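You operate a simulated robot arm through the tools that you are given. There is no shell and no other tool. Be economical: measure what you need, move in short steps, check, and stop when the job is done.

Carry out the task below with a simulated two-armed robot. There is one attempt and no reset: what you move stays moved.

## Task
Clean the table after breakfast and push the red chair in.
Fine: red brush for the toast crumbs, red cloth for the cup ring; both go back; trap no finger at the chair. Set down upright: red brush. What is to be rubbed or washed off counts as gone when no trace of it is left.

Only the result counts: the job must be done as asked and must still hold three seconds after the hand-in. Knocking over, shifting, dropping, spilling or breaking anything else fails it. Flat cloth is picked up by pressing the open fingertips on it (5 to 10 N) and closing them slowly along it; thin cloth reads only 2 to 8 mm in the jaws.

## Robot
Two 7-joint arms with fingered hands on one trunk, on a base that drives. Base frame: it is fixed to the floor where the robot stands at the start and does not move with it; the origin is under the middle of the robot, x ahead of it, y to its left, z up; the surface under the hand at the start is at about z = 750. Readings come in mm, degrees, newtons and seconds.
The left shoulder is at the start at [70, 132, 1067], the right one opposite. With the tool pointing down near the work surface each hand reaches from about 100 to 620 mm from the robot's upright axis, wherever it stands, measured 20 degrees to its own side. Places, roughly: cup ring [400, 300, 800]; red chair [200, 600, 400]; toast crumbs [400, 0, 800]. Payload 2.3 kg a hand.
The TCP of each hand is the grasp point between the finger pads, 25 mm short of the fingertips. In the tool frame z runs along the fingers and y along their closing line. The gripper opens to 88 mm. The gripper's body begins 29 mm behind the TCP. The gripper is a hand of 3 fingers: y runs from the thumb to the fingers, the wrist lies at [-13, -97, -162] in the tool frame, and closing takes about 1.5 s.
Orientation is that of the tool frame in the base frame, as [roll, pitch, yaw] about the fixed x, y, z axes, in that order (R = Rz(yaw) Ry(pitch) Rx(roll)). With the fingers straight down and the wrist toward the robot, the tool's x, y and z point along [0, 1, 0], [1, 0, 0] and [0, 0, -1] of the base frame.

## Interface
- The arms move only by the tool servo_tool. It takes "left_deltas", "right_deltas" or both (then of equal length, played together; a hand with none holds still); each is one flat list of numbers, 7 for each row, row after row: the shift along the base's x, y, z in units of 500 mm (1.0 is 500 mm), then the turn, a rotation vector about the base's x, y, z in units of 45 degrees (1.0 is 45 degrees), then the closure, from 0 (fully open) to 1 (shut). In form: [dx, dy, dz, wx, wy, wz, hand, dx, dy, dz, wx, wy, wz, hand, ...]. A call has 1 to 20 rows; each row is the pose to reach, as a shift and turn from the pose commanded when the call began. A call with a number of a shift or a turn outside -1 to 1 is refused whole. Each row takes 0.2 s and may step no farther than 50 mm and 8.6 degrees from the row before; otherwise, or with a gripper value out of range, the whole call is refused. Where a pose cannot be reached the arm comes as near as it can. A force on the tool above 40 N (or 10 N above the force at the start of the call, whichever is more), or a blocked arm, ends the call early, and 0.2 s more pass. The fingers move at their own pace (about 108 mm/s each) and stop on an object; they squeeze with about 25 N. The grip force told is the motor's: it shows also when the fingers shut on nothing. Time passes only in rows, and 0.2 s behind the last, so rows that repeat a pose let the fingers close. The reply holds the time, the measured pose of the TCP, the force on the tool along the base axes, the opening and the grip force, in the units named above and with some noise, with the torque about the TCP (base axes, N m) and any sound that the robot's microphone picked up, and new pictures: "pictures" is both (left out), scene, wrist or none (wrist: the cameras of the hands that moved).
- Cameras (640 x 400 px; columns grow to the right, rows downward): "scene" is now at [94, 59.1, 1355.1]; the picture's right is [0.69, -0.72, -0.00], its down [-0.62, -0.59, -0.52] and it looks along [0.38, 0.36, -0.85] (base axes); focal length 214 px, centre (320, 200). "left" rides on the left gripper at [-58, -85, -100] in its tool frame; the picture's right is [-0.67, -0.35, 0.65], its down [0.68, -0.63, 0.37] and it looks along [0.29, 0.69, 0.66] (tool axes); focal length 261 px, centre (320, 200). "right" rides on the right gripper at [58, -85, -99] in its tool frame; the picture's right is [-0.67, 0.35, -0.66], its down [-0.69, -0.63, 0.37] and it looks along [-0.28, 0.69, 0.66] (tool axes); focal length 261 px, centre (320, 200). There is no depth. A picture from a camera that has moved, and an enlarged one, comes with that camera's place and axes in the base frame and with its lens. The place of the scene camera against the robot may be out by one fixed shift of up to 18 mm in any direction.
- slide_trunk(by): slides the trunk up (or, below 0, down) by that many mm; the arms and the scene camera ride with it, the base frame stays. It gives what a move gives, with no picture.
- steer(legs): drives the robot by 1 to 6 legs, each [ahead, left, turn to the left] in mm, mm and degrees, along the robot's own axes; the way and the turn of a leg run together, so that a leg with both is an arc; at most 1500 mm and 180 degrees a leg. The arms and the cameras ride along, it lands a little off, and it stops where it bumps. It gives what a move gives, and a new picture of the scene camera.
- preshape(shape, hand): the hand has 3 fingers and takes this shape, open, in about a second: jaw (thumb against the fingers, like two jaws); tri (thumb and two fingers); tip (a fingertip pinch); poke (one finger out to press); point (the index stretched); flat (the hand flat); cup (the hand cupped); fist (a fist). The gripper value then closes the fingers along that shape, each until it touches; the sizes above hold for jaw. It gives what a move gives, with no picture.
- pan_tilt(pan, tilt): turns the head with the scene camera to pan (to the left, within 86 degrees either way) and tilt (down, from -29 to 69), counted from straight ahead of the robot. It gives what a move gives, and a new picture of the scene camera.
- enlarge(camera, box): a new picture of the part [left, top, right, bottom] of that camera's present view, enlarged. It takes no simulated time.
- hand_in(): hands the job in; it is judged then, once.

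Work in short steps. Places have to be worked out from the pictures, the camera data and where the tool is seen: move nearer, look again, correct. Check each grasp and each placing, and mend what went wrong. You have 120 turns and 260 pictures in all, those below and enlarged ones among them. Open the grippers and draw the arms clear of the work before you hand the job in, unless the task says otherwise; then end with one line.

The tools are called after "Call:" by a JSON object that holds its "name" and its "arguments". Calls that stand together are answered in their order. servo_tool: Moves the arms, as the interface text tells. Its arguments: {"type":"object","properties":{"left_deltas":{"type":"array","items":{"type":"number"}},"right_deltas":{"type":"array","items":{"type":"number"}},"pictures":{"type":"string","enum":["both","scene","wrist","none"]}},"required":[]} The other tools are called the same way: slide_trunk (by) slides the trunk up or down; preshape (shape, hand) gives the hand a shape; steer (legs) drives the base; pan_tilt (pan, tilt) turns the head that bears the scene camera; enlarge (camera, box) takes an enlarged picture of a part of a camera's view; hand_in () hands the job in.

At the start:

```text
t: 0.0
left_ee_pos: [359.8, 276.4, 1045.4]
left_orientation: [-180.0, 0.0, 90.0]
left_wrist_force: [-0.2, 0.5, 0.8]
left_torque: [0.02, -0.01, 0.01]
left_width: 87.6
left_finger_force: 0.1
left_shape: jaw
right_ee_pos: [327.6, 4.7, 1025.4]
right_orientation: [-180.0, 0.0, 90.0]
right_wrist_force: [0.8, -0.1, -0.4]
right_torque: [0.02, 0.0, -0.03]
right_width: 87.7
right_finger_force: 0.1
right_shape: jaw
trunk travel left (down, up): [-625.0, 215.0]
robot x, y, heading: [0.3, 3.5, 0.2]
head pan, tilt: [43.8, 58.5]
```

scene: 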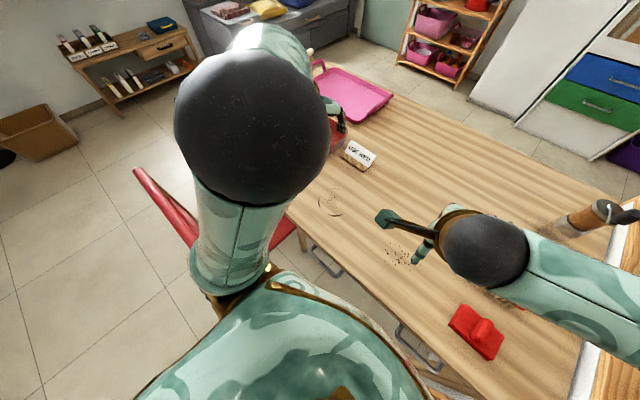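
right: 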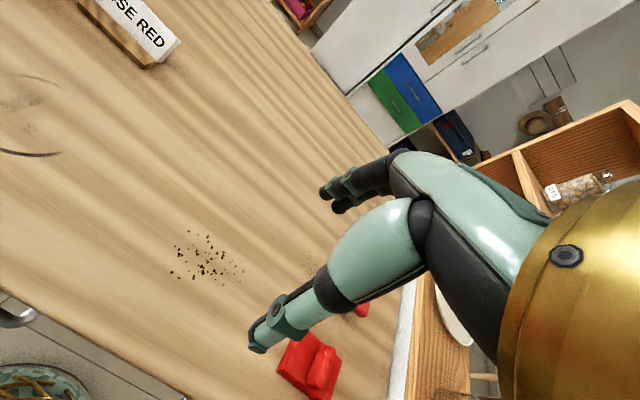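
left: 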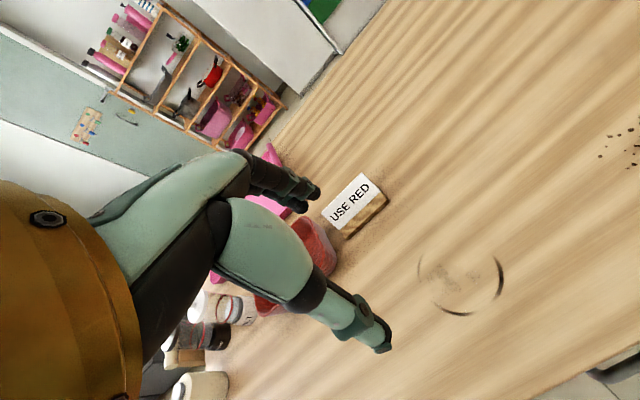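

The pictures show the crumbs, the ring, a red brush at the right and something red behind the left hand. I look around with the head first.

Call:
{"name": "pan_tilt", "arguments": {"pan": 0, "tilt": 55}}

Call:
{"name": "pan_tilt", "arguments": {"pan": 80, "tilt": 45}}

Call:
{"name": "pan_tilt", "arguments": {"pan": -40, "tilt": 55}}

```text
t: 1.1
left_ee_pos: [359.7, 277.3, 1048.1]
left_orientation: [-179.9, 0.0, 89.8]
left_wrist_force: [-1.4, -0.1, -0.7]
left_torque: [-0.02, 0.02, 0.0]
left_width: 87.8
left_finger_force: 0.0
left_shape: jaw
right_ee_pos: [327.5, 4.4, 1026.4]
right_orientation: [-180.0, 0.0, 90.0]
right_wrist_force: [-0.3, 0.1, 0.8]
right_torque: [0.04, -0.03, 0.01]
right_width: 87.7
right_finger_force: 0.1
right_shape: jaw
trunk travel left (down, up): [-625.0, 215.0]
robot x, y, heading: [-0.6, -1.8, 0.0]
head pan, tilt: [0.0, 55.0]
camera scene: at [116.8, 11.9, 1359.4], right [0.0, -1.0, 0.0], down [-0.82, 0.0, -0.57], along [0.57, 0.0, -0.82], focal length 214 px, centre (320, 200)
```

scene: 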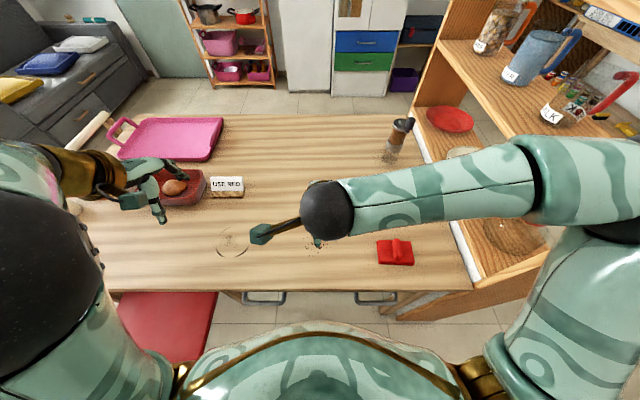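

```text
t: 2.6
left_ee_pos: [358.7, 276.4, 1048.9]
left_orientation: [-179.9, 0.0, 89.9]
left_wrist_force: [-0.8, -0.6, 0.0]
left_torque: [-0.01, -0.03, -0.01]
left_width: 87.7
left_finger_force: 0.0
left_shape: jaw
right_ee_pos: [327.6, 4.8, 1025.9]
right_orientation: [180.0, 0.0, 90.1]
right_wrist_force: [0.4, -1.1, 0.3]
right_torque: [0.02, -0.04, 0.0]
right_width: 87.6
right_finger_force: 0.0
right_shape: jaw
trunk travel left (down, up): [-625.0, 215.0]
robot x, y, heading: [-2.2, -1.3, -0.2]
head pan, tilt: [80.0, 45.0]
camera scene: at [58.9, 91.8, 1372.8], right [0.98, -0.17, 0.0], down [-0.12, -0.7, -0.71], along [0.12, 0.7, -0.71], focal length 214 px, centre (320, 200)
```

scene: 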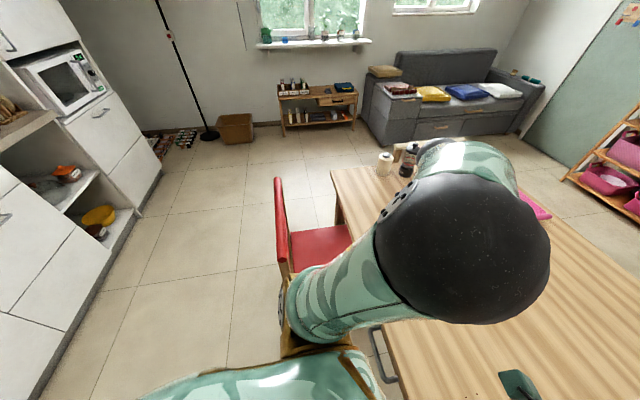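

```text
t: 4.6
left_ee_pos: [358.7, 276.3, 1046.1]
left_orientation: [-180.0, 0.1, 90.0]
left_wrist_force: [0.3, 0.2, -0.2]
left_torque: [0.01, -0.02, 0.0]
left_width: 87.8
left_finger_force: 0.0
left_shape: jaw
right_ee_pos: [327.3, 4.0, 1026.0]
right_orientation: [180.0, 0.0, 90.0]
right_wrist_force: [0.4, -0.7, -0.3]
right_torque: [-0.02, -0.01, -0.01]
right_width: 88.0
right_finger_force: 0.1
right_shape: jaw
trunk travel left (down, up): [-625.0, 215.0]
robot x, y, heading: [2.9, 0.9, 0.2]
head pan, tilt: [-40.0, 55.0]
camera scene: at [100.0, -34.5, 1359.4], right [-0.64, -0.77, 0.0], down [-0.63, 0.53, -0.57], along [0.44, -0.37, -0.82], focal length 214 px, centre (320, 200)
```

scene: 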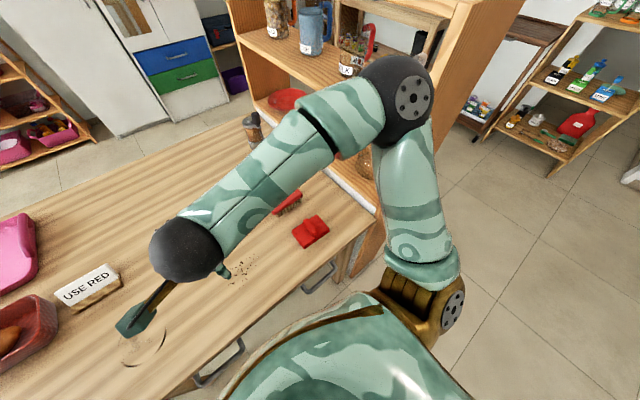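

Two red things sit on the right: a brush with bristles and a folded item. I enlarge them.

Call:
{"name": "enlarge", "arguments": {"camera": "scene", "box": [200, 160, 400, 285]}}

Call:
{"name": "enlarge", "arguments": {"camera": "right", "box": [140, 200, 460, 400]}}

Call:
{"name": "enlarge", "arguments": {"camera": "left", "box": [150, 130, 470, 400]}}

```text
3.20 times, centred on (300, 222) of scene
camera zoom: at [100.0, -34.5, 1359.4], right [-0.64, -0.77, 0.0], down [-0.63, 0.53, -0.57], along [0.44, -0.37, -0.82], focal length 686 px, centre (384, 128)
```

zoom: 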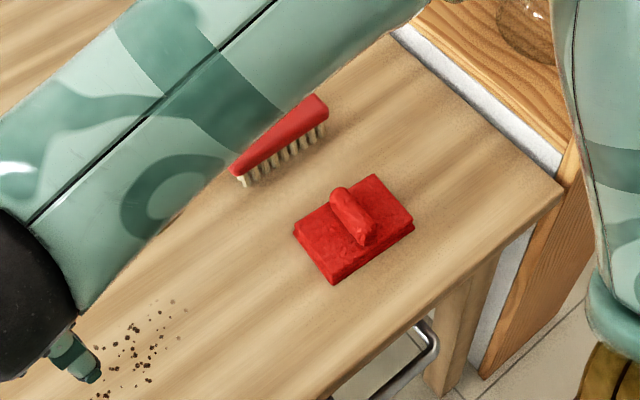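

```text
2.00 times, centred on (300, 300) of right
camera zoom: at [242.7, 62.2, 1125.2], right [0.35, -0.67, 0.66], down [-0.63, -0.69, -0.37], along [0.69, -0.28, -0.66], focal length 521 px, centre (360, 0)
```

zoom: 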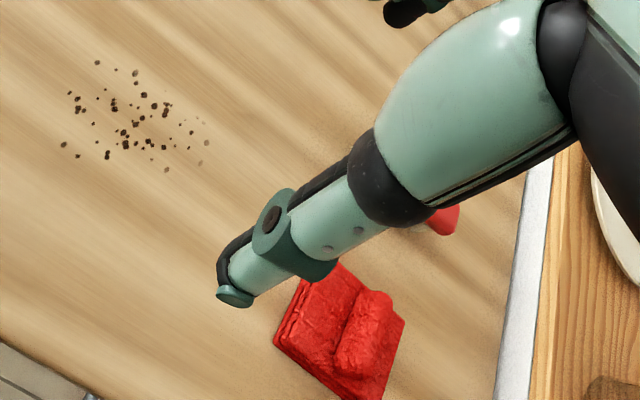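

```text
1.48 times, centred on (310, 265) of left
camera zoom: at [274.6, 219.1, 1146.5], right [-0.35, -0.67, -0.65], down [-0.63, 0.69, -0.37], along [0.69, 0.28, -0.66], focal length 386 px, centre (335, 104)
```

zoom: 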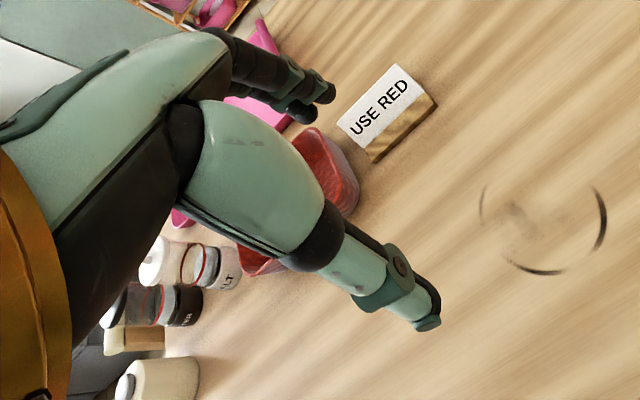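

The brush lies bristles down near [470, -205], roughly along y; the cloth, with a bunch on top to grip, is near [351, -205]. The ring is near [381, 265] and the crumbs near [384, 10]. I move the right hand above and short of the brush to look from closer.

Call:
{"name": "servo_tool", "arguments": {"right_deltas": [0.04, -0.06, -0.01, 0, 0, 0, 0, 0.07, -0.14, -0.03, 0, 0, 0, 0, 0.1, -0.22, -0.05, 0, 0, 0, 0, 0.13, -0.3, -0.08, 0, 0, 0, 0, 0.16, -0.36, -0.11, 0, 0, 0, 0, 0.18, -0.4, -0.14, 0, 0, 0, 0, 0.18, -0.4, -0.14, 0, 0, 0, 0]}}

```text
t: 6.2
left_ee_pos: [359.0, 277.0, 1046.7]
left_orientation: [180.0, 0.0, 89.8]
left_wrist_force: [0.7, -0.4, 0.8]
left_torque: [-0.01, 0.01, -0.03]
left_width: 87.8
left_finger_force: 0.0
left_shape: jaw
right_ee_pos: [418.0, -195.6, 956.6]
right_orientation: [-180.0, 0.0, 90.0]
right_wrist_force: [0.0, 0.1, 0.1]
right_torque: [0.0, -0.01, 0.0]
right_width: 87.4
right_finger_force: 0.1
right_shape: jaw
trunk travel left (down, up): [-625.0, 215.0]
robot x, y, heading: [-4.0, 1.5, 0.2]
head pan, tilt: [-40.0, 55.0]
camera scene: at [99.8, -34.5, 1359.4], right [-0.64, -0.77, 0.0], down [-0.63, 0.53, -0.57], along [0.44, -0.37, -0.82], focal length 214 px, centre (320, 200)
camera right: at [332.1, -138.6, 1055.1], right [0.35, -0.67, 0.66], down [-0.63, -0.69, -0.37], along [0.69, -0.28, -0.66], focal length 261 px, centre (320, 200)
```

scene: 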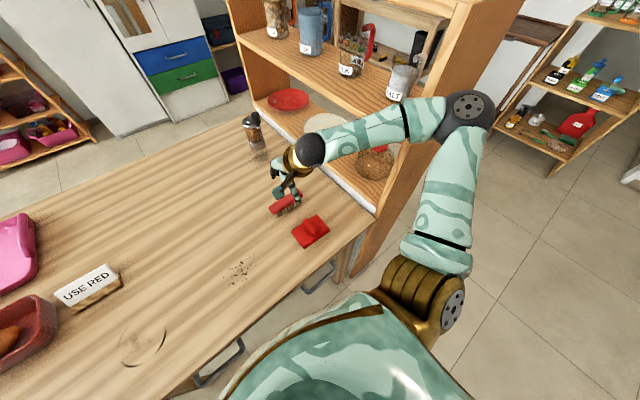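
right: 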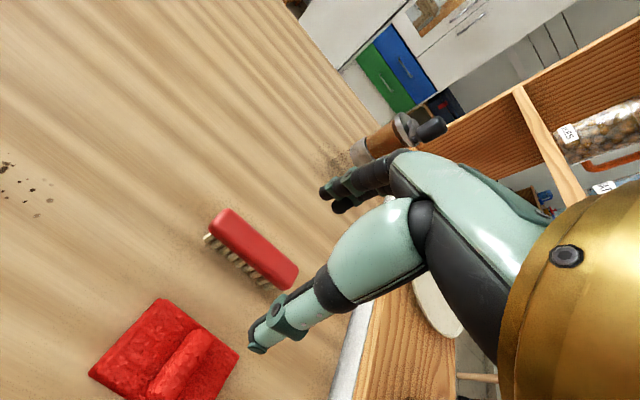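

From the wrist view the brush runs from about [482, -165] to [473, -264], centre [477, -214]. I go down over it and look again.

Call:
{"name": "servo_tool", "arguments": {"right_deltas": [0.06, -0.02, -0.06, 0, 0, 0, 0, 0.118, -0.036, -0.12, 0, 0, 0, 0, 0.118, -0.036, -0.18, 0, 0, 0, 0, 0.118, -0.036, -0.18, 0, 0, 0, 0]}}

```text
t: 7.2
left_ee_pos: [359.2, 276.6, 1047.5]
left_orientation: [180.0, 0.0, 89.9]
left_wrist_force: [0.2, 0.9, -0.7]
left_torque: [0.0, -0.02, 0.01]
left_width: 87.6
left_finger_force: 0.1
left_shape: jaw
right_ee_pos: [476.3, -213.3, 865.7]
right_orientation: [180.0, 0.0, 90.0]
right_wrist_force: [0.0, -0.1, 0.8]
right_torque: [0.01, 0.03, 0.02]
right_width: 87.6
right_finger_force: 0.1
right_shape: jaw
trunk travel left (down, up): [-625.0, 215.0]
robot x, y, heading: [-0.8, 2.1, -0.1]
head pan, tilt: [-40.0, 55.0]
camera scene: at [99.9, -34.7, 1359.4], right [-0.64, -0.77, 0.0], down [-0.63, 0.53, -0.57], along [0.44, -0.37, -0.82], focal length 214 px, centre (320, 200)
camera right: at [391.7, -155.8, 965.1], right [0.35, -0.67, 0.66], down [-0.63, -0.69, -0.37], along [0.69, -0.28, -0.66], focal length 261 px, centre (320, 200)
```

scene: 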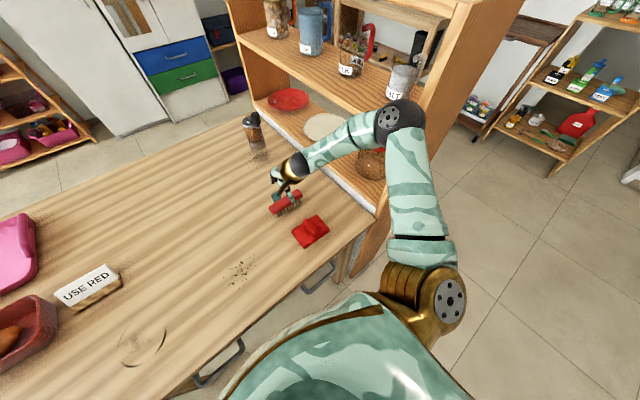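
right: 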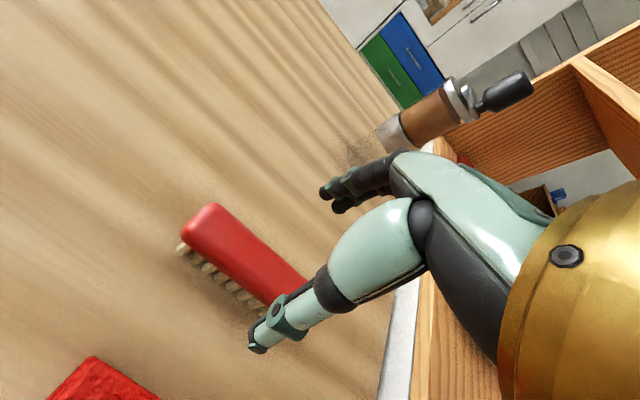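

The brush lies between the thumb and the fingers as seen along the fingers. I go down to about 810 and check.

Call:
{"name": "servo_tool", "arguments": {"right_deltas": [0, 0, -0.06, 0, 0, 0, 0, 0, 0, -0.1, 0, 0, 0, 0, 0, 0, -0.1, 0, 0, 0, 0], "pictures": "wrist"}}

Call:
{"name": "enlarge", "arguments": {"camera": "scene", "box": [240, 150, 340, 213]}}

```text
t: 8.0
left_ee_pos: [358.3, 277.2, 1048.2]
left_orientation: [-179.9, 0.0, 89.8]
left_wrist_force: [0.6, 0.2, -0.5]
left_torque: [-0.02, 0.01, -0.02]
left_width: 87.6
left_finger_force: 0.0
left_shape: jaw
right_ee_pos: [475.3, -213.9, 815.4]
right_orientation: [-180.0, 0.0, 90.0]
right_wrist_force: [0.3, 0.8, -0.9]
right_torque: [0.0, 0.01, -0.02]
right_width: 87.7
right_finger_force: 0.1
right_shape: jaw
trunk travel left (down, up): [-625.0, 215.0]
robot x, y, heading: [1.0, 2.8, 0.0]
head pan, tilt: [-40.0, 55.0]
camera right: at [391.4, -156.0, 914.9], right [0.35, -0.67, 0.66], down [-0.63, -0.69, -0.37], along [0.69, -0.28, -0.66], focal length 261 px, centre (320, 200)
```

right: 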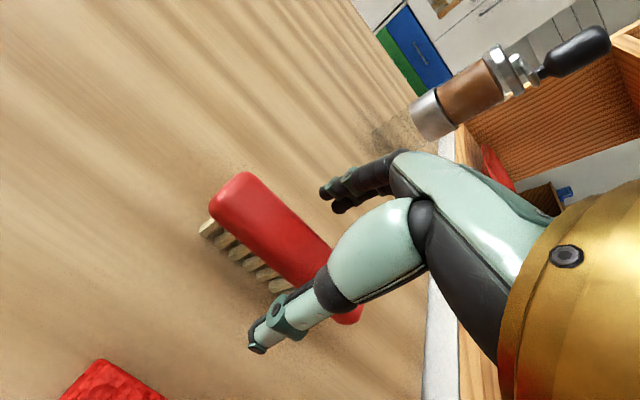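

```text
6.35 times, centred on (290, 182) of scene
camera zoom: at [99.7, -34.6, 1359.4], right [-0.64, -0.77, 0.0], down [-0.63, 0.53, -0.57], along [0.44, -0.37, -0.82], focal length 1362 px, centre (510, 318)
```

zoom: 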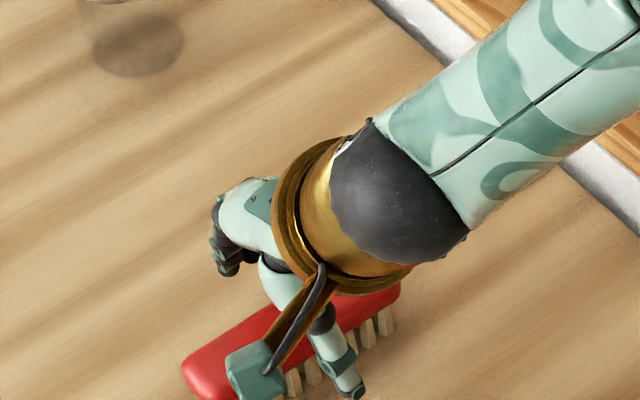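

Centre is about [479, -215], turned a few degrees clockwise. I turn the hand by -6 degrees, go down to about 782 and close slowly.

Call:
{"name": "servo_tool", "arguments": {"right_deltas": [0.005, 0, -0.03, 0, 0, -0.13, 0, 0.007, 0, -0.05, 0, 0, -0.13, 0, 0.007, 0, -0.066, 0, 0, -0.13, 0, 0.007, 0, -0.066, 0, 0, -0.13, 0], "pictures": "wrist"}}

```text
t: 9.0
left_ee_pos: [359.9, 277.5, 1047.1]
left_orientation: [180.0, 0.1, 89.9]
left_wrist_force: [0.1, -0.2, 0.0]
left_torque: [-0.01, 0.02, 0.01]
left_width: 87.6
left_finger_force: 0.0
left_shape: jaw
right_ee_pos: [479.8, -213.2, 782.7]
right_orientation: [-180.0, 0.1, 84.2]
right_wrist_force: [-0.5, -0.7, -0.5]
right_torque: [0.0, 0.03, 0.01]
right_width: 87.7
right_finger_force: 0.0
right_shape: jaw
trunk travel left (down, up): [-625.0, 215.0]
robot x, y, heading: [-2.9, 0.4, 0.1]
head pan, tilt: [-40.0, 55.0]
camera right: at [401.5, -147.6, 882.1], right [0.28, -0.7, 0.66], down [-0.7, -0.62, -0.37], along [0.66, -0.35, -0.66], focal length 261 px, centre (320, 200)
```

right: 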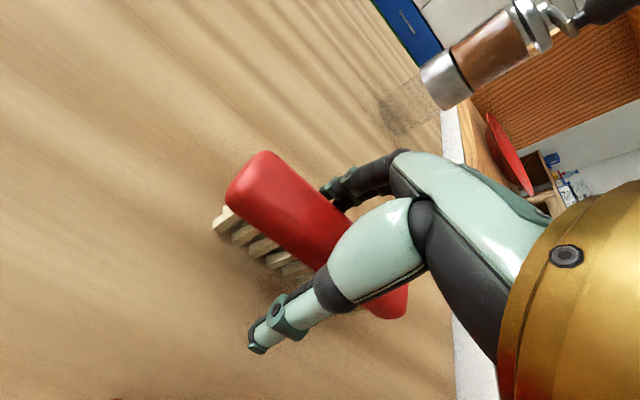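

The brush lies between thumb and fingers with no contact yet. I close.

Call:
{"name": "servo_tool", "arguments": {"right_deltas": [0, 0, 0, 0, 0, 0, 0.2, 0, 0, 0, 0, 0, 0, 0.35, 0, 0, 0, 0, 0, 0, 0.5, 0, 0, 0, 0, 0, 0, 0.65, 0, 0, 0, 0, 0, 0, 0.8, 0, 0, 0, 0, 0, 0, 1, 0, 0, 0, 0, 0, 0, 1, 0, 0, 0, 0, 0, 0, 1, 0, 0, 0, 0, 0, 0, 1], "pictures": "both"}}

```text
t: 11.0
left_ee_pos: [360.4, 277.2, 1047.0]
left_orientation: [180.0, 0.0, 90.0]
left_wrist_force: [-0.7, 0.1, 0.8]
left_torque: [-0.03, 0.01, 0.02]
left_width: 87.5
left_finger_force: 0.2
left_shape: jaw
right_ee_pos: [479.7, -214.3, 783.9]
right_orientation: [180.0, 0.0, 84.2]
right_wrist_force: [1.0, -0.5, -1.1]
right_torque: [0.05, 0.0, 0.02]
right_width: 23.8
right_finger_force: 25.2
right_shape: jaw
trunk travel left (down, up): [-625.0, 215.0]
robot x, y, heading: [5.1, -0.0, 0.3]
head pan, tilt: [-40.0, 55.0]
camera scene: at [100.2, -34.8, 1359.4], right [-0.64, -0.77, 0.0], down [-0.63, 0.53, -0.57], along [0.44, -0.37, -0.82], focal length 214 px, centre (320, 200)
camera right: at [401.6, -147.7, 882.2], right [0.28, -0.7, 0.66], down [-0.7, -0.62, -0.37], along [0.66, -0.35, -0.66], focal length 261 px, centre (320, 200)
```

scene: 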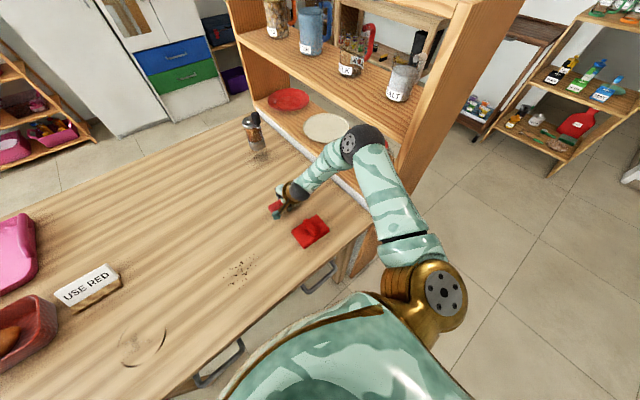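
right: 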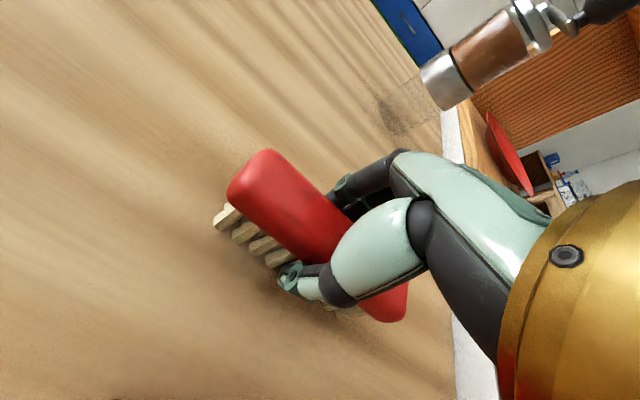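

Gripped at 23.8 mm, just under or on the back. I lift 30 mm and check.

Call:
{"name": "servo_tool", "arguments": {"right_deltas": [0, 0, 0.02, 0, 0, 0, 1, 0, 0, 0.06, 0, 0, 0, 1, 0, 0, 0.1, 0, 0, 0, 1, 0, 0, 0.1, 0, 0, 0, 1], "pictures": "wrist"}}

```text
t: 12.0
left_ee_pos: [359.7, 276.3, 1047.2]
left_orientation: [-179.9, 0.0, 89.9]
left_wrist_force: [0.0, -0.4, 0.1]
left_torque: [0.03, -0.04, -0.04]
left_width: 87.5
left_finger_force: 0.1
left_shape: jaw
right_ee_pos: [480.2, -213.2, 833.1]
right_orientation: [-180.0, -0.1, 84.2]
right_wrist_force: [0.0, -1.4, -0.1]
right_torque: [-0.01, 0.0, -0.01]
right_width: 24.0
right_finger_force: 25.1
right_shape: jaw
trunk travel left (down, up): [-625.0, 215.0]
robot x, y, heading: [2.1, 0.5, 0.1]
head pan, tilt: [-40.0, 55.0]
camera right: at [401.5, -147.3, 932.3], right [0.28, -0.7, 0.66], down [-0.7, -0.62, -0.37], along [0.66, -0.35, -0.66], focal length 261 px, centre (320, 200)
```

right: 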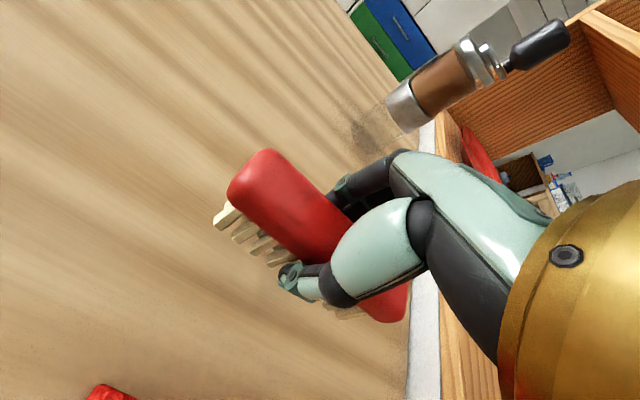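

The brush is lifted. I take a close look at the crumbs for their exact spread.

Call:
{"name": "enlarge", "arguments": {"camera": "scene", "box": [200, 240, 280, 290]}}

```text
8.00 times, centred on (240, 265) of scene
camera zoom: at [100.5, -35.1, 1359.4], right [-0.64, -0.77, 0.0], down [-0.63, 0.53, -0.57], along [0.44, -0.37, -0.82], focal length 1716 px, centre (960, -320)
```

zoom: 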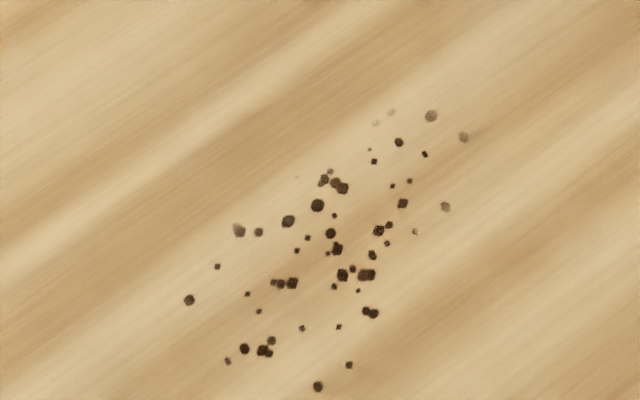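

Crumbs span about x 340–412, y −40–67. I carry the brush to [445, 13], turned square to x, staying above the table.

Call:
{"name": "servo_tool", "arguments": {"right_deltas": [-0.01, 0.08, 0.03, 0, 0, 0.03, 1, -0.02, 0.17, 0.03, 0, 0, 0.06, 1, -0.04, 0.26, 0.03, 0, 0, 0.1, 1, -0.06, 0.35, 0.01, 0, 0, 0.13, 1, -0.07, 0.43, -0.03, 0, 0, 0.13, 1, -0.07, 0.453, -0.07, 0, 0, 0.13, 1, -0.07, 0.453, -0.07, 0, 0, 0.13, 1]}}

```text
t: 13.6
left_ee_pos: [358.9, 277.3, 1048.0]
left_orientation: [180.0, 0.0, 89.8]
left_wrist_force: [-0.2, 0.2, 0.7]
left_torque: [-0.01, -0.05, -0.02]
left_width: 87.6
left_finger_force: 0.0
left_shape: jaw
right_ee_pos: [443.4, 14.6, 797.4]
right_orientation: [180.0, 0.0, 90.0]
right_wrist_force: [0.3, -1.2, -2.2]
right_torque: [-0.04, -0.03, 0.0]
right_width: 23.8
right_finger_force: 25.2
right_shape: jaw
trunk travel left (down, up): [-625.0, 215.0]
robot x, y, heading: [-2.7, 1.2, 0.1]
head pan, tilt: [-40.0, 55.0]
camera scene: at [99.8, -34.5, 1359.4], right [-0.64, -0.77, 0.0], down [-0.63, 0.53, -0.57], along [0.44, -0.37, -0.82], focal length 214 px, centre (320, 200)
camera right: at [359.8, 71.1, 897.3], right [0.35, -0.67, 0.66], down [-0.63, -0.69, -0.37], along [0.69, -0.28, -0.66], focal length 261 px, centre (320, 200)
```

scene: 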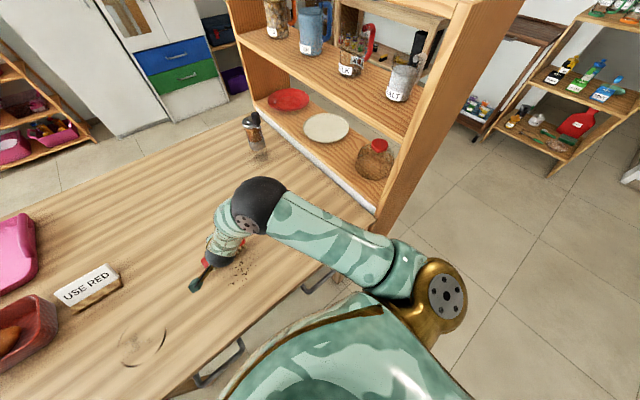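
right: 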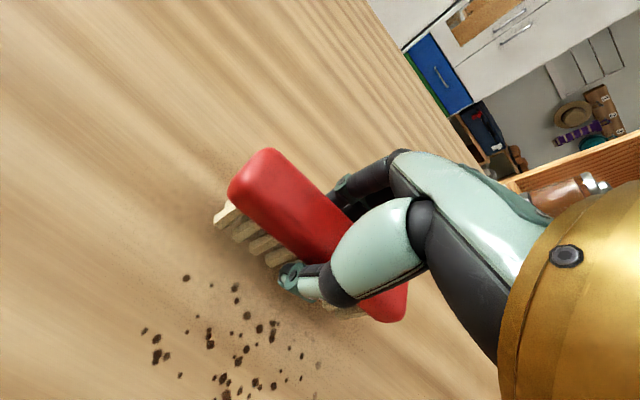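

Brush is just beyond the crumbs. I lower it in small steps to feel the table.

Call:
{"name": "servo_tool", "arguments": {"right_deltas": [0, 0, -0.016, 0, 0, 0, 1, 0, 0, -0.026, 0, 0, 0, 1, 0, 0, -0.032, 0, 0, 0, 1, 0, 0, -0.032, 0, 0, 0, 1], "pictures": "none"}}

```text
t: 14.6
left_ee_pos: [358.4, 277.1, 1047.4]
left_orientation: [-180.0, -0.1, 89.8]
left_wrist_force: [-0.1, 0.4, -0.3]
left_torque: [-0.02, -0.01, -0.02]
left_width: 87.7
left_finger_force: 0.1
left_shape: jaw
right_ee_pos: [445.4, 12.9, 782.4]
right_orientation: [179.8, 0.0, 90.0]
right_wrist_force: [0.6, 0.6, 2.2]
right_torque: [0.01, -0.02, 0.01]
right_width: 23.9
right_finger_force: 24.7
right_shape: jaw
trunk travel left (down, up): [-625.0, 215.0]
robot x, y, heading: [-0.4, -3.0, 0.1]
head pan, tilt: [-40.0, 55.0]
```

Light contact, 2 N up. I press a little more (2 mm) and pull toward me to x ≈ 310, then lift and look.

Call:
{"name": "servo_tool", "arguments": {"right_deltas": [0, 0, -0.004, 0, 0, 0, 1, -0.04, 0, -0.004, 0, 0, 0, 1, -0.08, 0, -0.004, 0, 0, 0, 1, -0.12, 0, -0.004, 0, 0, 0, 1, -0.16, 0, -0.004, 0, 0, 0, 1, -0.2, 0, -0.004, 0, 0, 0, 1, -0.24, 0, -0.004, 0, 0, 0, 1, -0.27, 0, -0.004, 0, 0, 0, 1, -0.27, 0, -0.004, 0, 0, 0, 1]}}

```text
t: 16.6
left_ee_pos: [358.7, 275.6, 1047.9]
left_orientation: [180.0, -0.1, 89.8]
left_wrist_force: [-0.4, -0.4, 0.3]
left_torque: [-0.01, 0.02, 0.0]
left_width: 87.3
left_finger_force: 0.1
left_shape: jaw
right_ee_pos: [309.0, 13.9, 780.0]
right_orientation: [180.0, -0.1, 89.9]
right_wrist_force: [6.5, 1.6, 20.3]
right_torque: [-0.02, -0.29, 0.01]
right_width: 26.2
right_finger_force: 24.9
right_shape: jaw
trunk travel left (down, up): [-625.0, 215.0]
robot x, y, heading: [1.4, -2.1, -0.0]
head pan, tilt: [-40.0, 55.0]
camera scene: at [98.8, -34.6, 1359.6], right [-0.64, -0.77, 0.0], down [-0.63, 0.53, -0.57], along [0.44, -0.37, -0.82], focal length 214 px, centre (320, 200)
camera right: at [224.2, 71.0, 879.4], right [0.35, -0.67, 0.66], down [-0.63, -0.69, -0.37], along [0.7, -0.28, -0.66], focal length 261 px, centre (320, 200)
```

scene: 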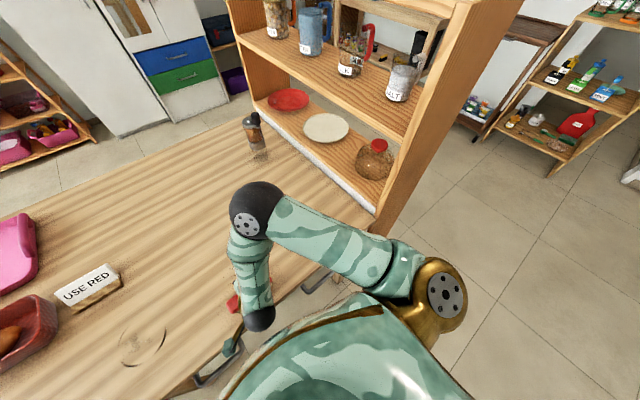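
right: 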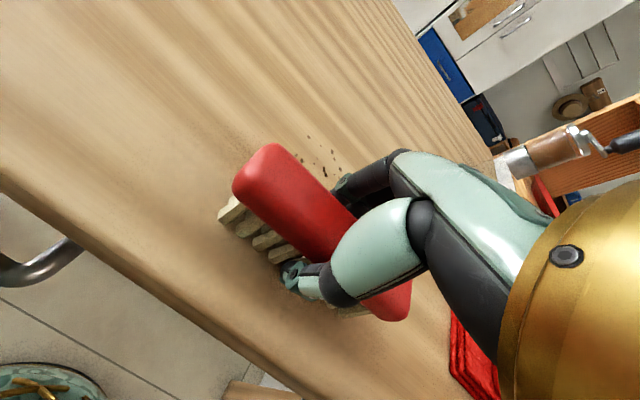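

The stroke wiped off most crumbs; some are left. I lift and move back beyond them to see the rest.

Call:
{"name": "servo_tool", "arguments": {"right_deltas": [0, 0, 0.06, 0, 0, 0, 1, 0.08, 0, 0.12, 0, 0, 0, 1, 0.16, 0, 0.14, 0, 0, 0, 1, 0.24, 0, 0.14, 0, 0, 0, 1, 0.3, 0, 0.1, 0, 0, 0, 1, 0.3, 0, 0.1, 0, 0, 0, 1], "pictures": "wrist"}}

Call:
{"name": "enlarge", "arguments": {"camera": "scene", "box": [200, 240, 280, 290]}}

Call:
{"name": "enlarge", "arguments": {"camera": "right", "box": [100, 200, 420, 400]}}

```text
t: 18.0
left_ee_pos: [358.3, 277.3, 1046.9]
left_orientation: [-180.0, 0.0, 89.9]
left_wrist_force: [0.5, -0.2, -0.5]
left_torque: [-0.01, 0.0, 0.03]
left_width: 87.8
left_finger_force: 0.1
left_shape: jaw
right_ee_pos: [459.1, 15.0, 829.8]
right_orientation: [-180.0, 0.0, 90.1]
right_wrist_force: [-0.1, 0.1, -0.3]
right_torque: [0.02, 0.03, -0.04]
right_width: 25.1
right_finger_force: 24.8
right_shape: jaw
trunk travel left (down, up): [-625.0, 215.0]
robot x, y, heading: [4.0, 3.7, -0.1]
head pan, tilt: [-40.0, 55.0]
camera right: at [374.3, 70.8, 929.1], right [0.35, -0.67, 0.66], down [-0.63, -0.69, -0.37], along [0.69, -0.28, -0.66], focal length 261 px, centre (320, 200)
```

right: 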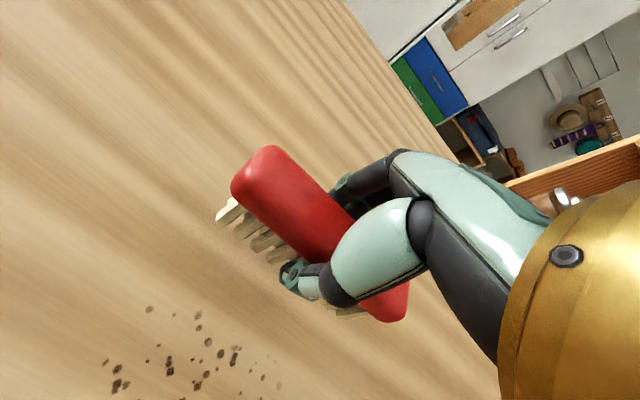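

```text
8.00 times, centred on (240, 265) of scene
camera zoom: at [99.5, -34.4, 1359.5], right [-0.64, -0.77, 0.0], down [-0.63, 0.53, -0.57], along [0.44, -0.37, -0.82], focal length 1716 px, centre (960, -320)
```

zoom: 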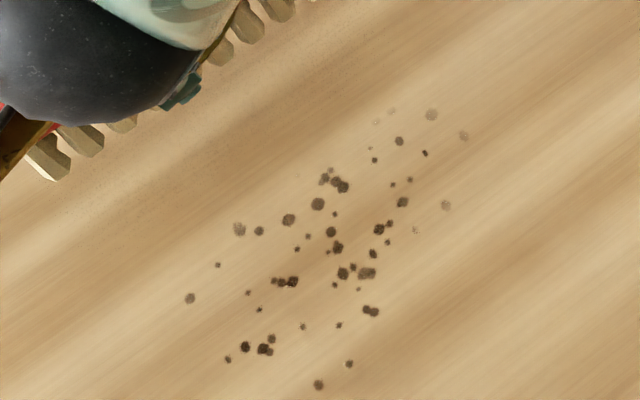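

```text
2.00 times, centred on (260, 300) of right
camera zoom: at [374.3, 70.8, 929.1], right [0.35, -0.67, 0.66], down [-0.63, -0.69, -0.37], along [0.69, -0.28, -0.66], focal length 521 px, centre (440, 0)
```

zoom: 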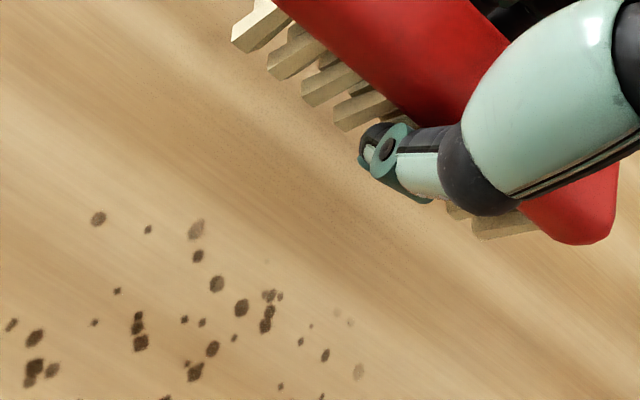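

The whole patch fades evenly with each stroke. I do several back-and-forth strokes with y shifted a little each way, at moderate pressure.

Call:
{"name": "servo_tool", "arguments": {"right_deltas": [-0.05, -0.03, -0.08, 0, 0, 0, 1, -0.05, -0.03, -0.098, 0, 0, 0, 1, -0.133, -0.03, -0.098, 0, 0, 0, 1, -0.217, -0.03, -0.098, 0, 0, 0, 1, -0.3, -0.03, -0.098, 0, 0, 0, 1, -0.217, -0.03, -0.098, 0, 0, 0, 1, -0.133, -0.03, -0.098, 0, 0, 0, 1, -0.05, -0.03, -0.098, 0, 0, 0, 1, -0.05, 0.03, -0.098, 0, 0, 0, 1, -0.133, 0.03, -0.098, 0, 0, 0, 1, -0.217, 0.03, -0.098, 0, 0, 0, 1, -0.3, 0.03, -0.098, 0, 0, 0, 1, -0.217, 0.03, -0.098, 0, 0, 0, 1, -0.133, 0.03, -0.098, 0, 0, 0, 1, -0.05, 0.03, -0.098, 0, 0, 0, 1, -0.05, 0.03, -0.05, 0, 0, 0, 1, -0.02, 0.03, 0, 0, 0, 0, 1], "pictures": "none"}}

Call:
{"name": "enlarge", "arguments": {"camera": "scene", "box": [200, 240, 280, 290]}}

```text
t: 21.6
left_ee_pos: [360.0, 275.8, 1047.5]
left_orientation: [-180.0, 0.0, 89.9]
left_wrist_force: [-0.9, 0.1, 0.2]
left_torque: [-0.02, 0.02, -0.05]
left_width: 87.8
left_finger_force: 0.1
left_shape: jaw
right_ee_pos: [450.4, 27.9, 829.8]
right_orientation: [180.0, 0.0, 90.0]
right_wrist_force: [0.4, 0.0, -0.8]
right_torque: [0.02, -0.01, -0.02]
right_width: 24.9
right_finger_force: 24.9
right_shape: jaw
trunk travel left (down, up): [-625.0, 215.0]
robot x, y, heading: [-4.9, 2.0, -0.1]
head pan, tilt: [-40.0, 55.0]
```

```text
8.00 times, centred on (240, 265) of scene
camera zoom: at [99.8, -34.8, 1359.4], right [-0.64, -0.77, 0.0], down [-0.63, 0.53, -0.57], along [0.44, -0.37, -0.82], focal length 1716 px, centre (960, -320)
```

zoom: 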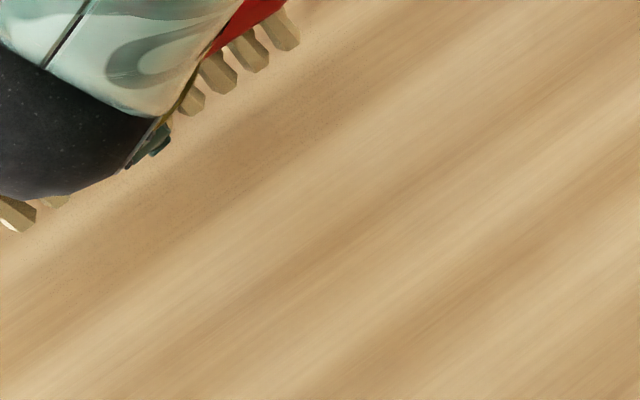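

No crumbs visible. One more light pass to be sure of faint traces, then lift.

Call:
{"name": "servo_tool", "arguments": {"right_deltas": [-0.03, -0.06, -0.08, 0, 0, 0, 1, -0.03, -0.06, -0.098, 0, 0, 0, 1, -0.113, -0.06, -0.098, 0, 0, 0, 1, -0.197, -0.06, -0.098, 0, 0, 0, 1, -0.28, -0.06, -0.098, 0, 0, 0, 1, -0.28, 0.01, -0.098, 0, 0, 0, 1, -0.197, 0.01, -0.098, 0, 0, 0, 1, -0.113, 0.01, -0.098, 0, 0, 0, 1, -0.03, 0.01, -0.098, 0, 0, 0, 1, -0.03, 0.01, -0.05, 0, 0, 0, 1, 0, 0, 0, 0, 0, 0, 1, 0, 0, 0.05, 0, 0, 0, 1], "pictures": "wrist"}}

Call:
{"name": "enlarge", "arguments": {"camera": "scene", "box": [190, 230, 290, 293]}}

```text
refused: row 1 steps farther than a row can; nothing moved
```

```text
6.35 times, centred on (240, 262) of scene
camera zoom: at [99.8, -34.8, 1359.4], right [-0.64, -0.77, 0.0], down [-0.63, 0.53, -0.57], along [0.44, -0.37, -0.82], focal length 1362 px, centre (828, -190)
```

zoom: 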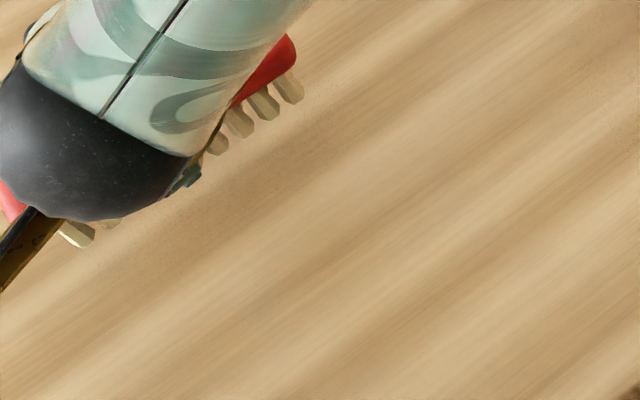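

The first step was too long; I repeat with a shorter one.

Call:
{"name": "servo_tool", "arguments": {"right_deltas": [-0.02, -0.04, -0.05, 0, 0, 0, 1, -0.03, -0.06, -0.098, 0, 0, 0, 1, -0.113, -0.06, -0.098, 0, 0, 0, 1, -0.197, -0.06, -0.098, 0, 0, 0, 1, -0.28, -0.06, -0.098, 0, 0, 0, 1, -0.28, 0.01, -0.098, 0, 0, 0, 1, -0.197, 0.01, -0.098, 0, 0, 0, 1, -0.113, 0.01, -0.098, 0, 0, 0, 1, -0.03, 0.01, -0.098, 0, 0, 0, 1, -0.03, 0.01, -0.05, 0, 0, 0, 1, 0, 0, 0, 0, 0, 0, 1, 0, 0, 0.05, 0, 0, 0, 1], "pictures": "wrist"}}

Call:
{"name": "enlarge", "arguments": {"camera": "scene", "box": [190, 230, 290, 293]}}

```text
t: 24.2
left_ee_pos: [359.1, 277.2, 1047.3]
left_orientation: [-179.9, 0.1, 89.8]
left_wrist_force: [0.0, 0.1, -0.4]
left_torque: [0.03, 0.0, 0.01]
left_width: 87.6
left_finger_force: 0.0
left_shape: jaw
right_ee_pos: [450.4, 29.0, 855.8]
right_orientation: [-179.9, 0.0, 90.2]
right_wrist_force: [-0.1, -0.5, -1.4]
right_torque: [-0.02, 0.03, -0.02]
right_width: 24.8
right_finger_force: 25.3
right_shape: jaw
trunk travel left (down, up): [-625.0, 215.0]
robot x, y, heading: [1.6, 1.7, -0.1]
head pan, tilt: [-40.0, 55.0]
camera right: at [365.0, 85.9, 955.1], right [0.35, -0.67, 0.66], down [-0.63, -0.69, -0.37], along [0.69, -0.28, -0.66], focal length 261 px, centre (320, 200)
```

right: 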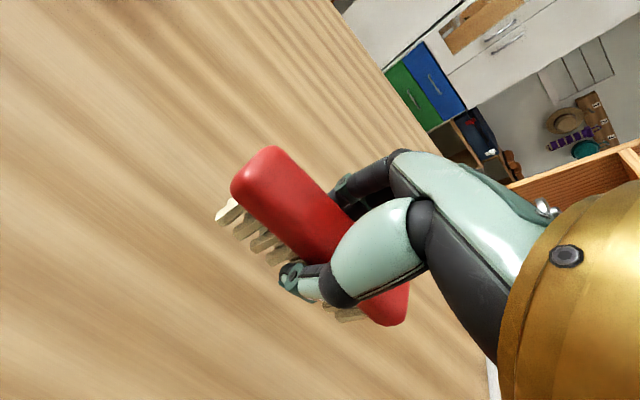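

```text
6.35 times, centred on (240, 262) of scene
camera zoom: at [100.0, -34.6, 1359.4], right [-0.64, -0.77, 0.0], down [-0.63, 0.53, -0.57], along [0.44, -0.37, -0.82], focal length 1362 px, centre (828, -190)
```

zoom: 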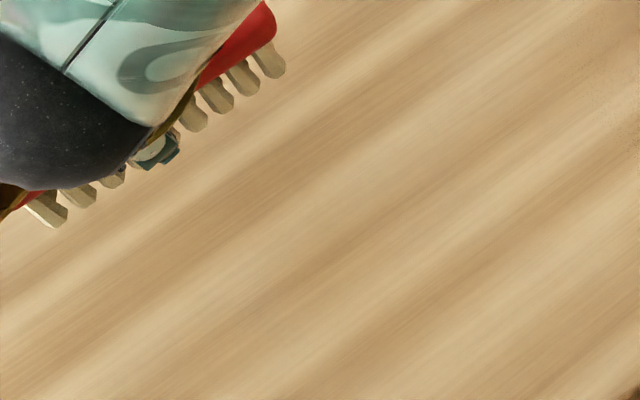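

The crumbs are gone. I carry the brush back to its place [480, -214], stopping just above the table.

Call:
{"name": "servo_tool", "arguments": {"right_deltas": [0.01, -0.09, 0, 0, 0, -0.03, 1, 0.02, -0.18, 0, 0, 0, -0.06, 1, 0.03, -0.27, 0, 0, 0, -0.09, 1, 0.045, -0.36, 0, 0, 0, -0.13, 1, 0.055, -0.44, -0.02, 0, 0, -0.13, 1, 0.059, -0.485, -0.06, 0, 0, -0.13, 1, 0.059, -0.485, -0.12, 0, 0, -0.13, 1, 0.059, -0.485, -0.12, 0, 0, -0.13, 1]}}

```text
t: 26.0
left_ee_pos: [359.7, 276.0, 1047.3]
left_orientation: [-180.0, 0.0, 89.9]
left_wrist_force: [0.2, -0.3, 0.0]
left_torque: [0.0, -0.01, -0.02]
left_width: 87.7
left_finger_force: 0.0
left_shape: jaw
right_ee_pos: [479.5, -215.6, 793.6]
right_orientation: [180.0, 0.1, 84.2]
right_wrist_force: [-0.1, -0.4, -0.2]
right_torque: [-0.02, 0.01, 0.0]
right_width: 24.9
right_finger_force: 25.0
right_shape: jaw
trunk travel left (down, up): [-625.0, 215.0]
robot x, y, heading: [-0.4, 4.1, -0.0]
head pan, tilt: [-40.0, 55.0]
camera scene: at [99.8, -34.7, 1359.4], right [-0.64, -0.77, 0.0], down [-0.63, 0.53, -0.57], along [0.44, -0.37, -0.82], focal length 214 px, centre (320, 200)
camera right: at [401.0, -149.0, 892.9], right [0.28, -0.7, 0.66], down [-0.7, -0.62, -0.37], along [0.66, -0.35, -0.66], focal length 261 px, centre (320, 200)
```

scene: 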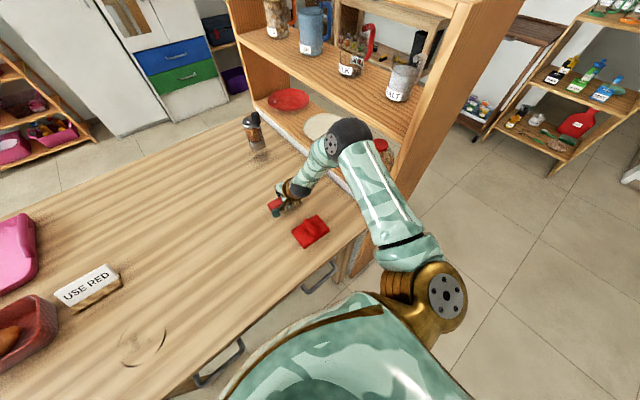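
right: 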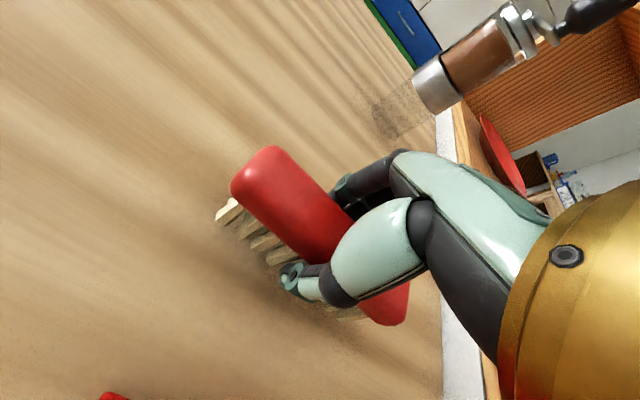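

I lower in small steps to contact.

Call:
{"name": "servo_tool", "arguments": {"right_deltas": [0, 0, -0.012, 0, 0, 0, 1, 0, 0, -0.02, 0, 0, 0, 1, 0, 0, -0.024, 0, 0, 0, 1, 0, 0, -0.024, 0, 0, 0, 1], "pictures": "none"}}

```text
t: 27.0
left_ee_pos: [359.1, 276.7, 1047.0]
left_orientation: [180.0, 0.0, 90.0]
left_wrist_force: [0.6, -0.4, 0.1]
left_torque: [-0.03, -0.01, -0.01]
left_width: 87.7
left_finger_force: 0.1
left_shape: jaw
right_ee_pos: [478.8, -214.2, 782.5]
right_orientation: [-180.0, 0.0, 84.1]
right_wrist_force: [0.4, 0.7, -1.1]
right_torque: [-0.06, 0.01, -0.03]
right_width: 24.9
right_finger_force: 25.3
right_shape: jaw
trunk travel left (down, up): [-625.0, 215.0]
robot x, y, heading: [-2.3, 0.5, -0.2]
head pan, tilt: [-40.0, 55.0]
```

No contact yet; a little lower.

Call:
{"name": "servo_tool", "arguments": {"right_deltas": [0, 0, -0.003, 0, 0, 0, 1, 0, 0, -0.006, 0, 0, 0, 1, 0, 0, -0.006, 0, 0, 0, 1], "pictures": "none"}}

```text
t: 27.8
left_ee_pos: [358.6, 277.2, 1046.2]
left_orientation: [-180.0, 0.0, 89.9]
left_wrist_force: [-0.3, 0.0, 0.6]
left_torque: [0.01, 0.03, -0.02]
left_width: 87.6
left_finger_force: 0.0
left_shape: jaw
right_ee_pos: [478.4, -215.2, 781.5]
right_orientation: [179.7, 0.1, 84.2]
right_wrist_force: [2.2, -1.0, 8.7]
right_torque: [-0.07, -0.08, -0.01]
right_width: 24.6
right_finger_force: 25.4
right_shape: jaw
trunk travel left (down, up): [-625.0, 215.0]
robot x, y, heading: [0.1, -2.6, -0.2]
head pan, tilt: [-40.0, 55.0]
```

Contact (9 N). I open slowly, then rise and look.

Call:
{"name": "servo_tool", "arguments": {"right_deltas": [0, 0, 0.002, 0, 0, 0, 0.9, 0, 0, 0.002, 0, 0, 0, 0.7, 0, 0, 0.002, 0, 0, 0, 0.5, 0, 0, 0.002, 0, 0, 0, 0.3, 0, 0, 0.002, 0, 0, 0, 0, 0, 0, 0.002, 0, 0, 0, 0, 0, 0, 0.002, 0, 0, 0, 0, 0, 0, 0.05, 0, 0, 0, 0, 0, 0, 0.13, 0, 0, 0, 0, -0.05, 0.05, 0.2, 0, 0, 0, 0, -0.1, 0.05, 0.27, 0, 0, 0, 0, -0.1, 0.05, 0.27, 0, 0, 0, 0], "pictures": "both"}}

```text
t: 30.4
left_ee_pos: [360.5, 275.1, 1047.6]
left_orientation: [-179.9, 0.0, 89.9]
left_wrist_force: [-0.4, 0.1, 0.3]
left_torque: [0.0, -0.02, -0.03]
left_width: 87.7
left_finger_force: 0.0
left_shape: jaw
right_ee_pos: [431.2, -191.0, 914.3]
right_orientation: [180.0, 0.0, 84.1]
right_wrist_force: [0.4, -0.5, -0.6]
right_torque: [0.02, 0.03, -0.04]
right_width: 87.5
right_finger_force: 0.0
right_shape: jaw
trunk travel left (down, up): [-625.0, 215.0]
robot x, y, heading: [-0.3, 3.0, -0.3]
head pan, tilt: [-40.0, 55.0]
camera scene: at [100.9, -35.0, 1359.3], right [-0.64, -0.77, 0.0], down [-0.63, 0.53, -0.57], along [0.44, -0.37, -0.82], focal length 214 px, centre (320, 200)
camera right: at [352.9, -124.5, 1013.4], right [0.28, -0.7, 0.66], down [-0.7, -0.62, -0.37], along [0.66, -0.35, -0.66], focal length 261 px, centre (320, 200)
```

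scene: 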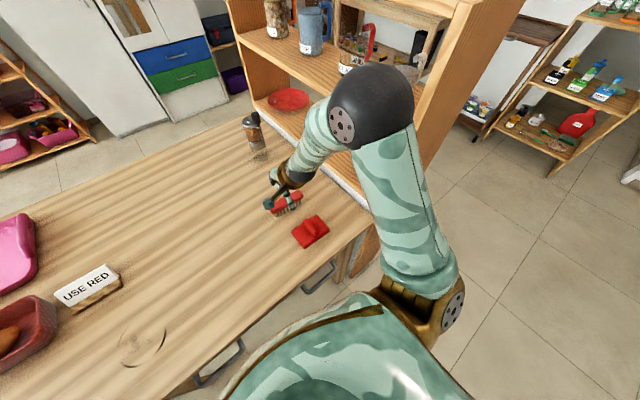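
right: 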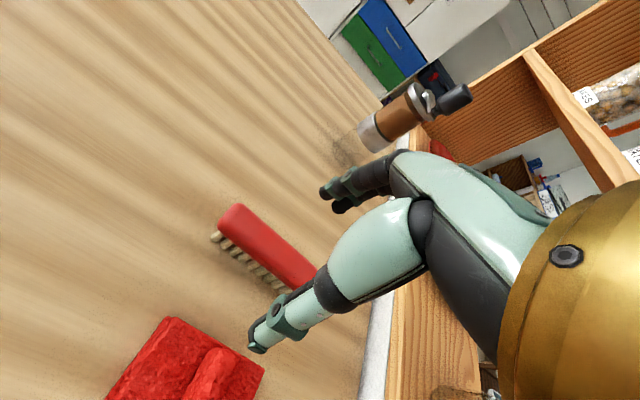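

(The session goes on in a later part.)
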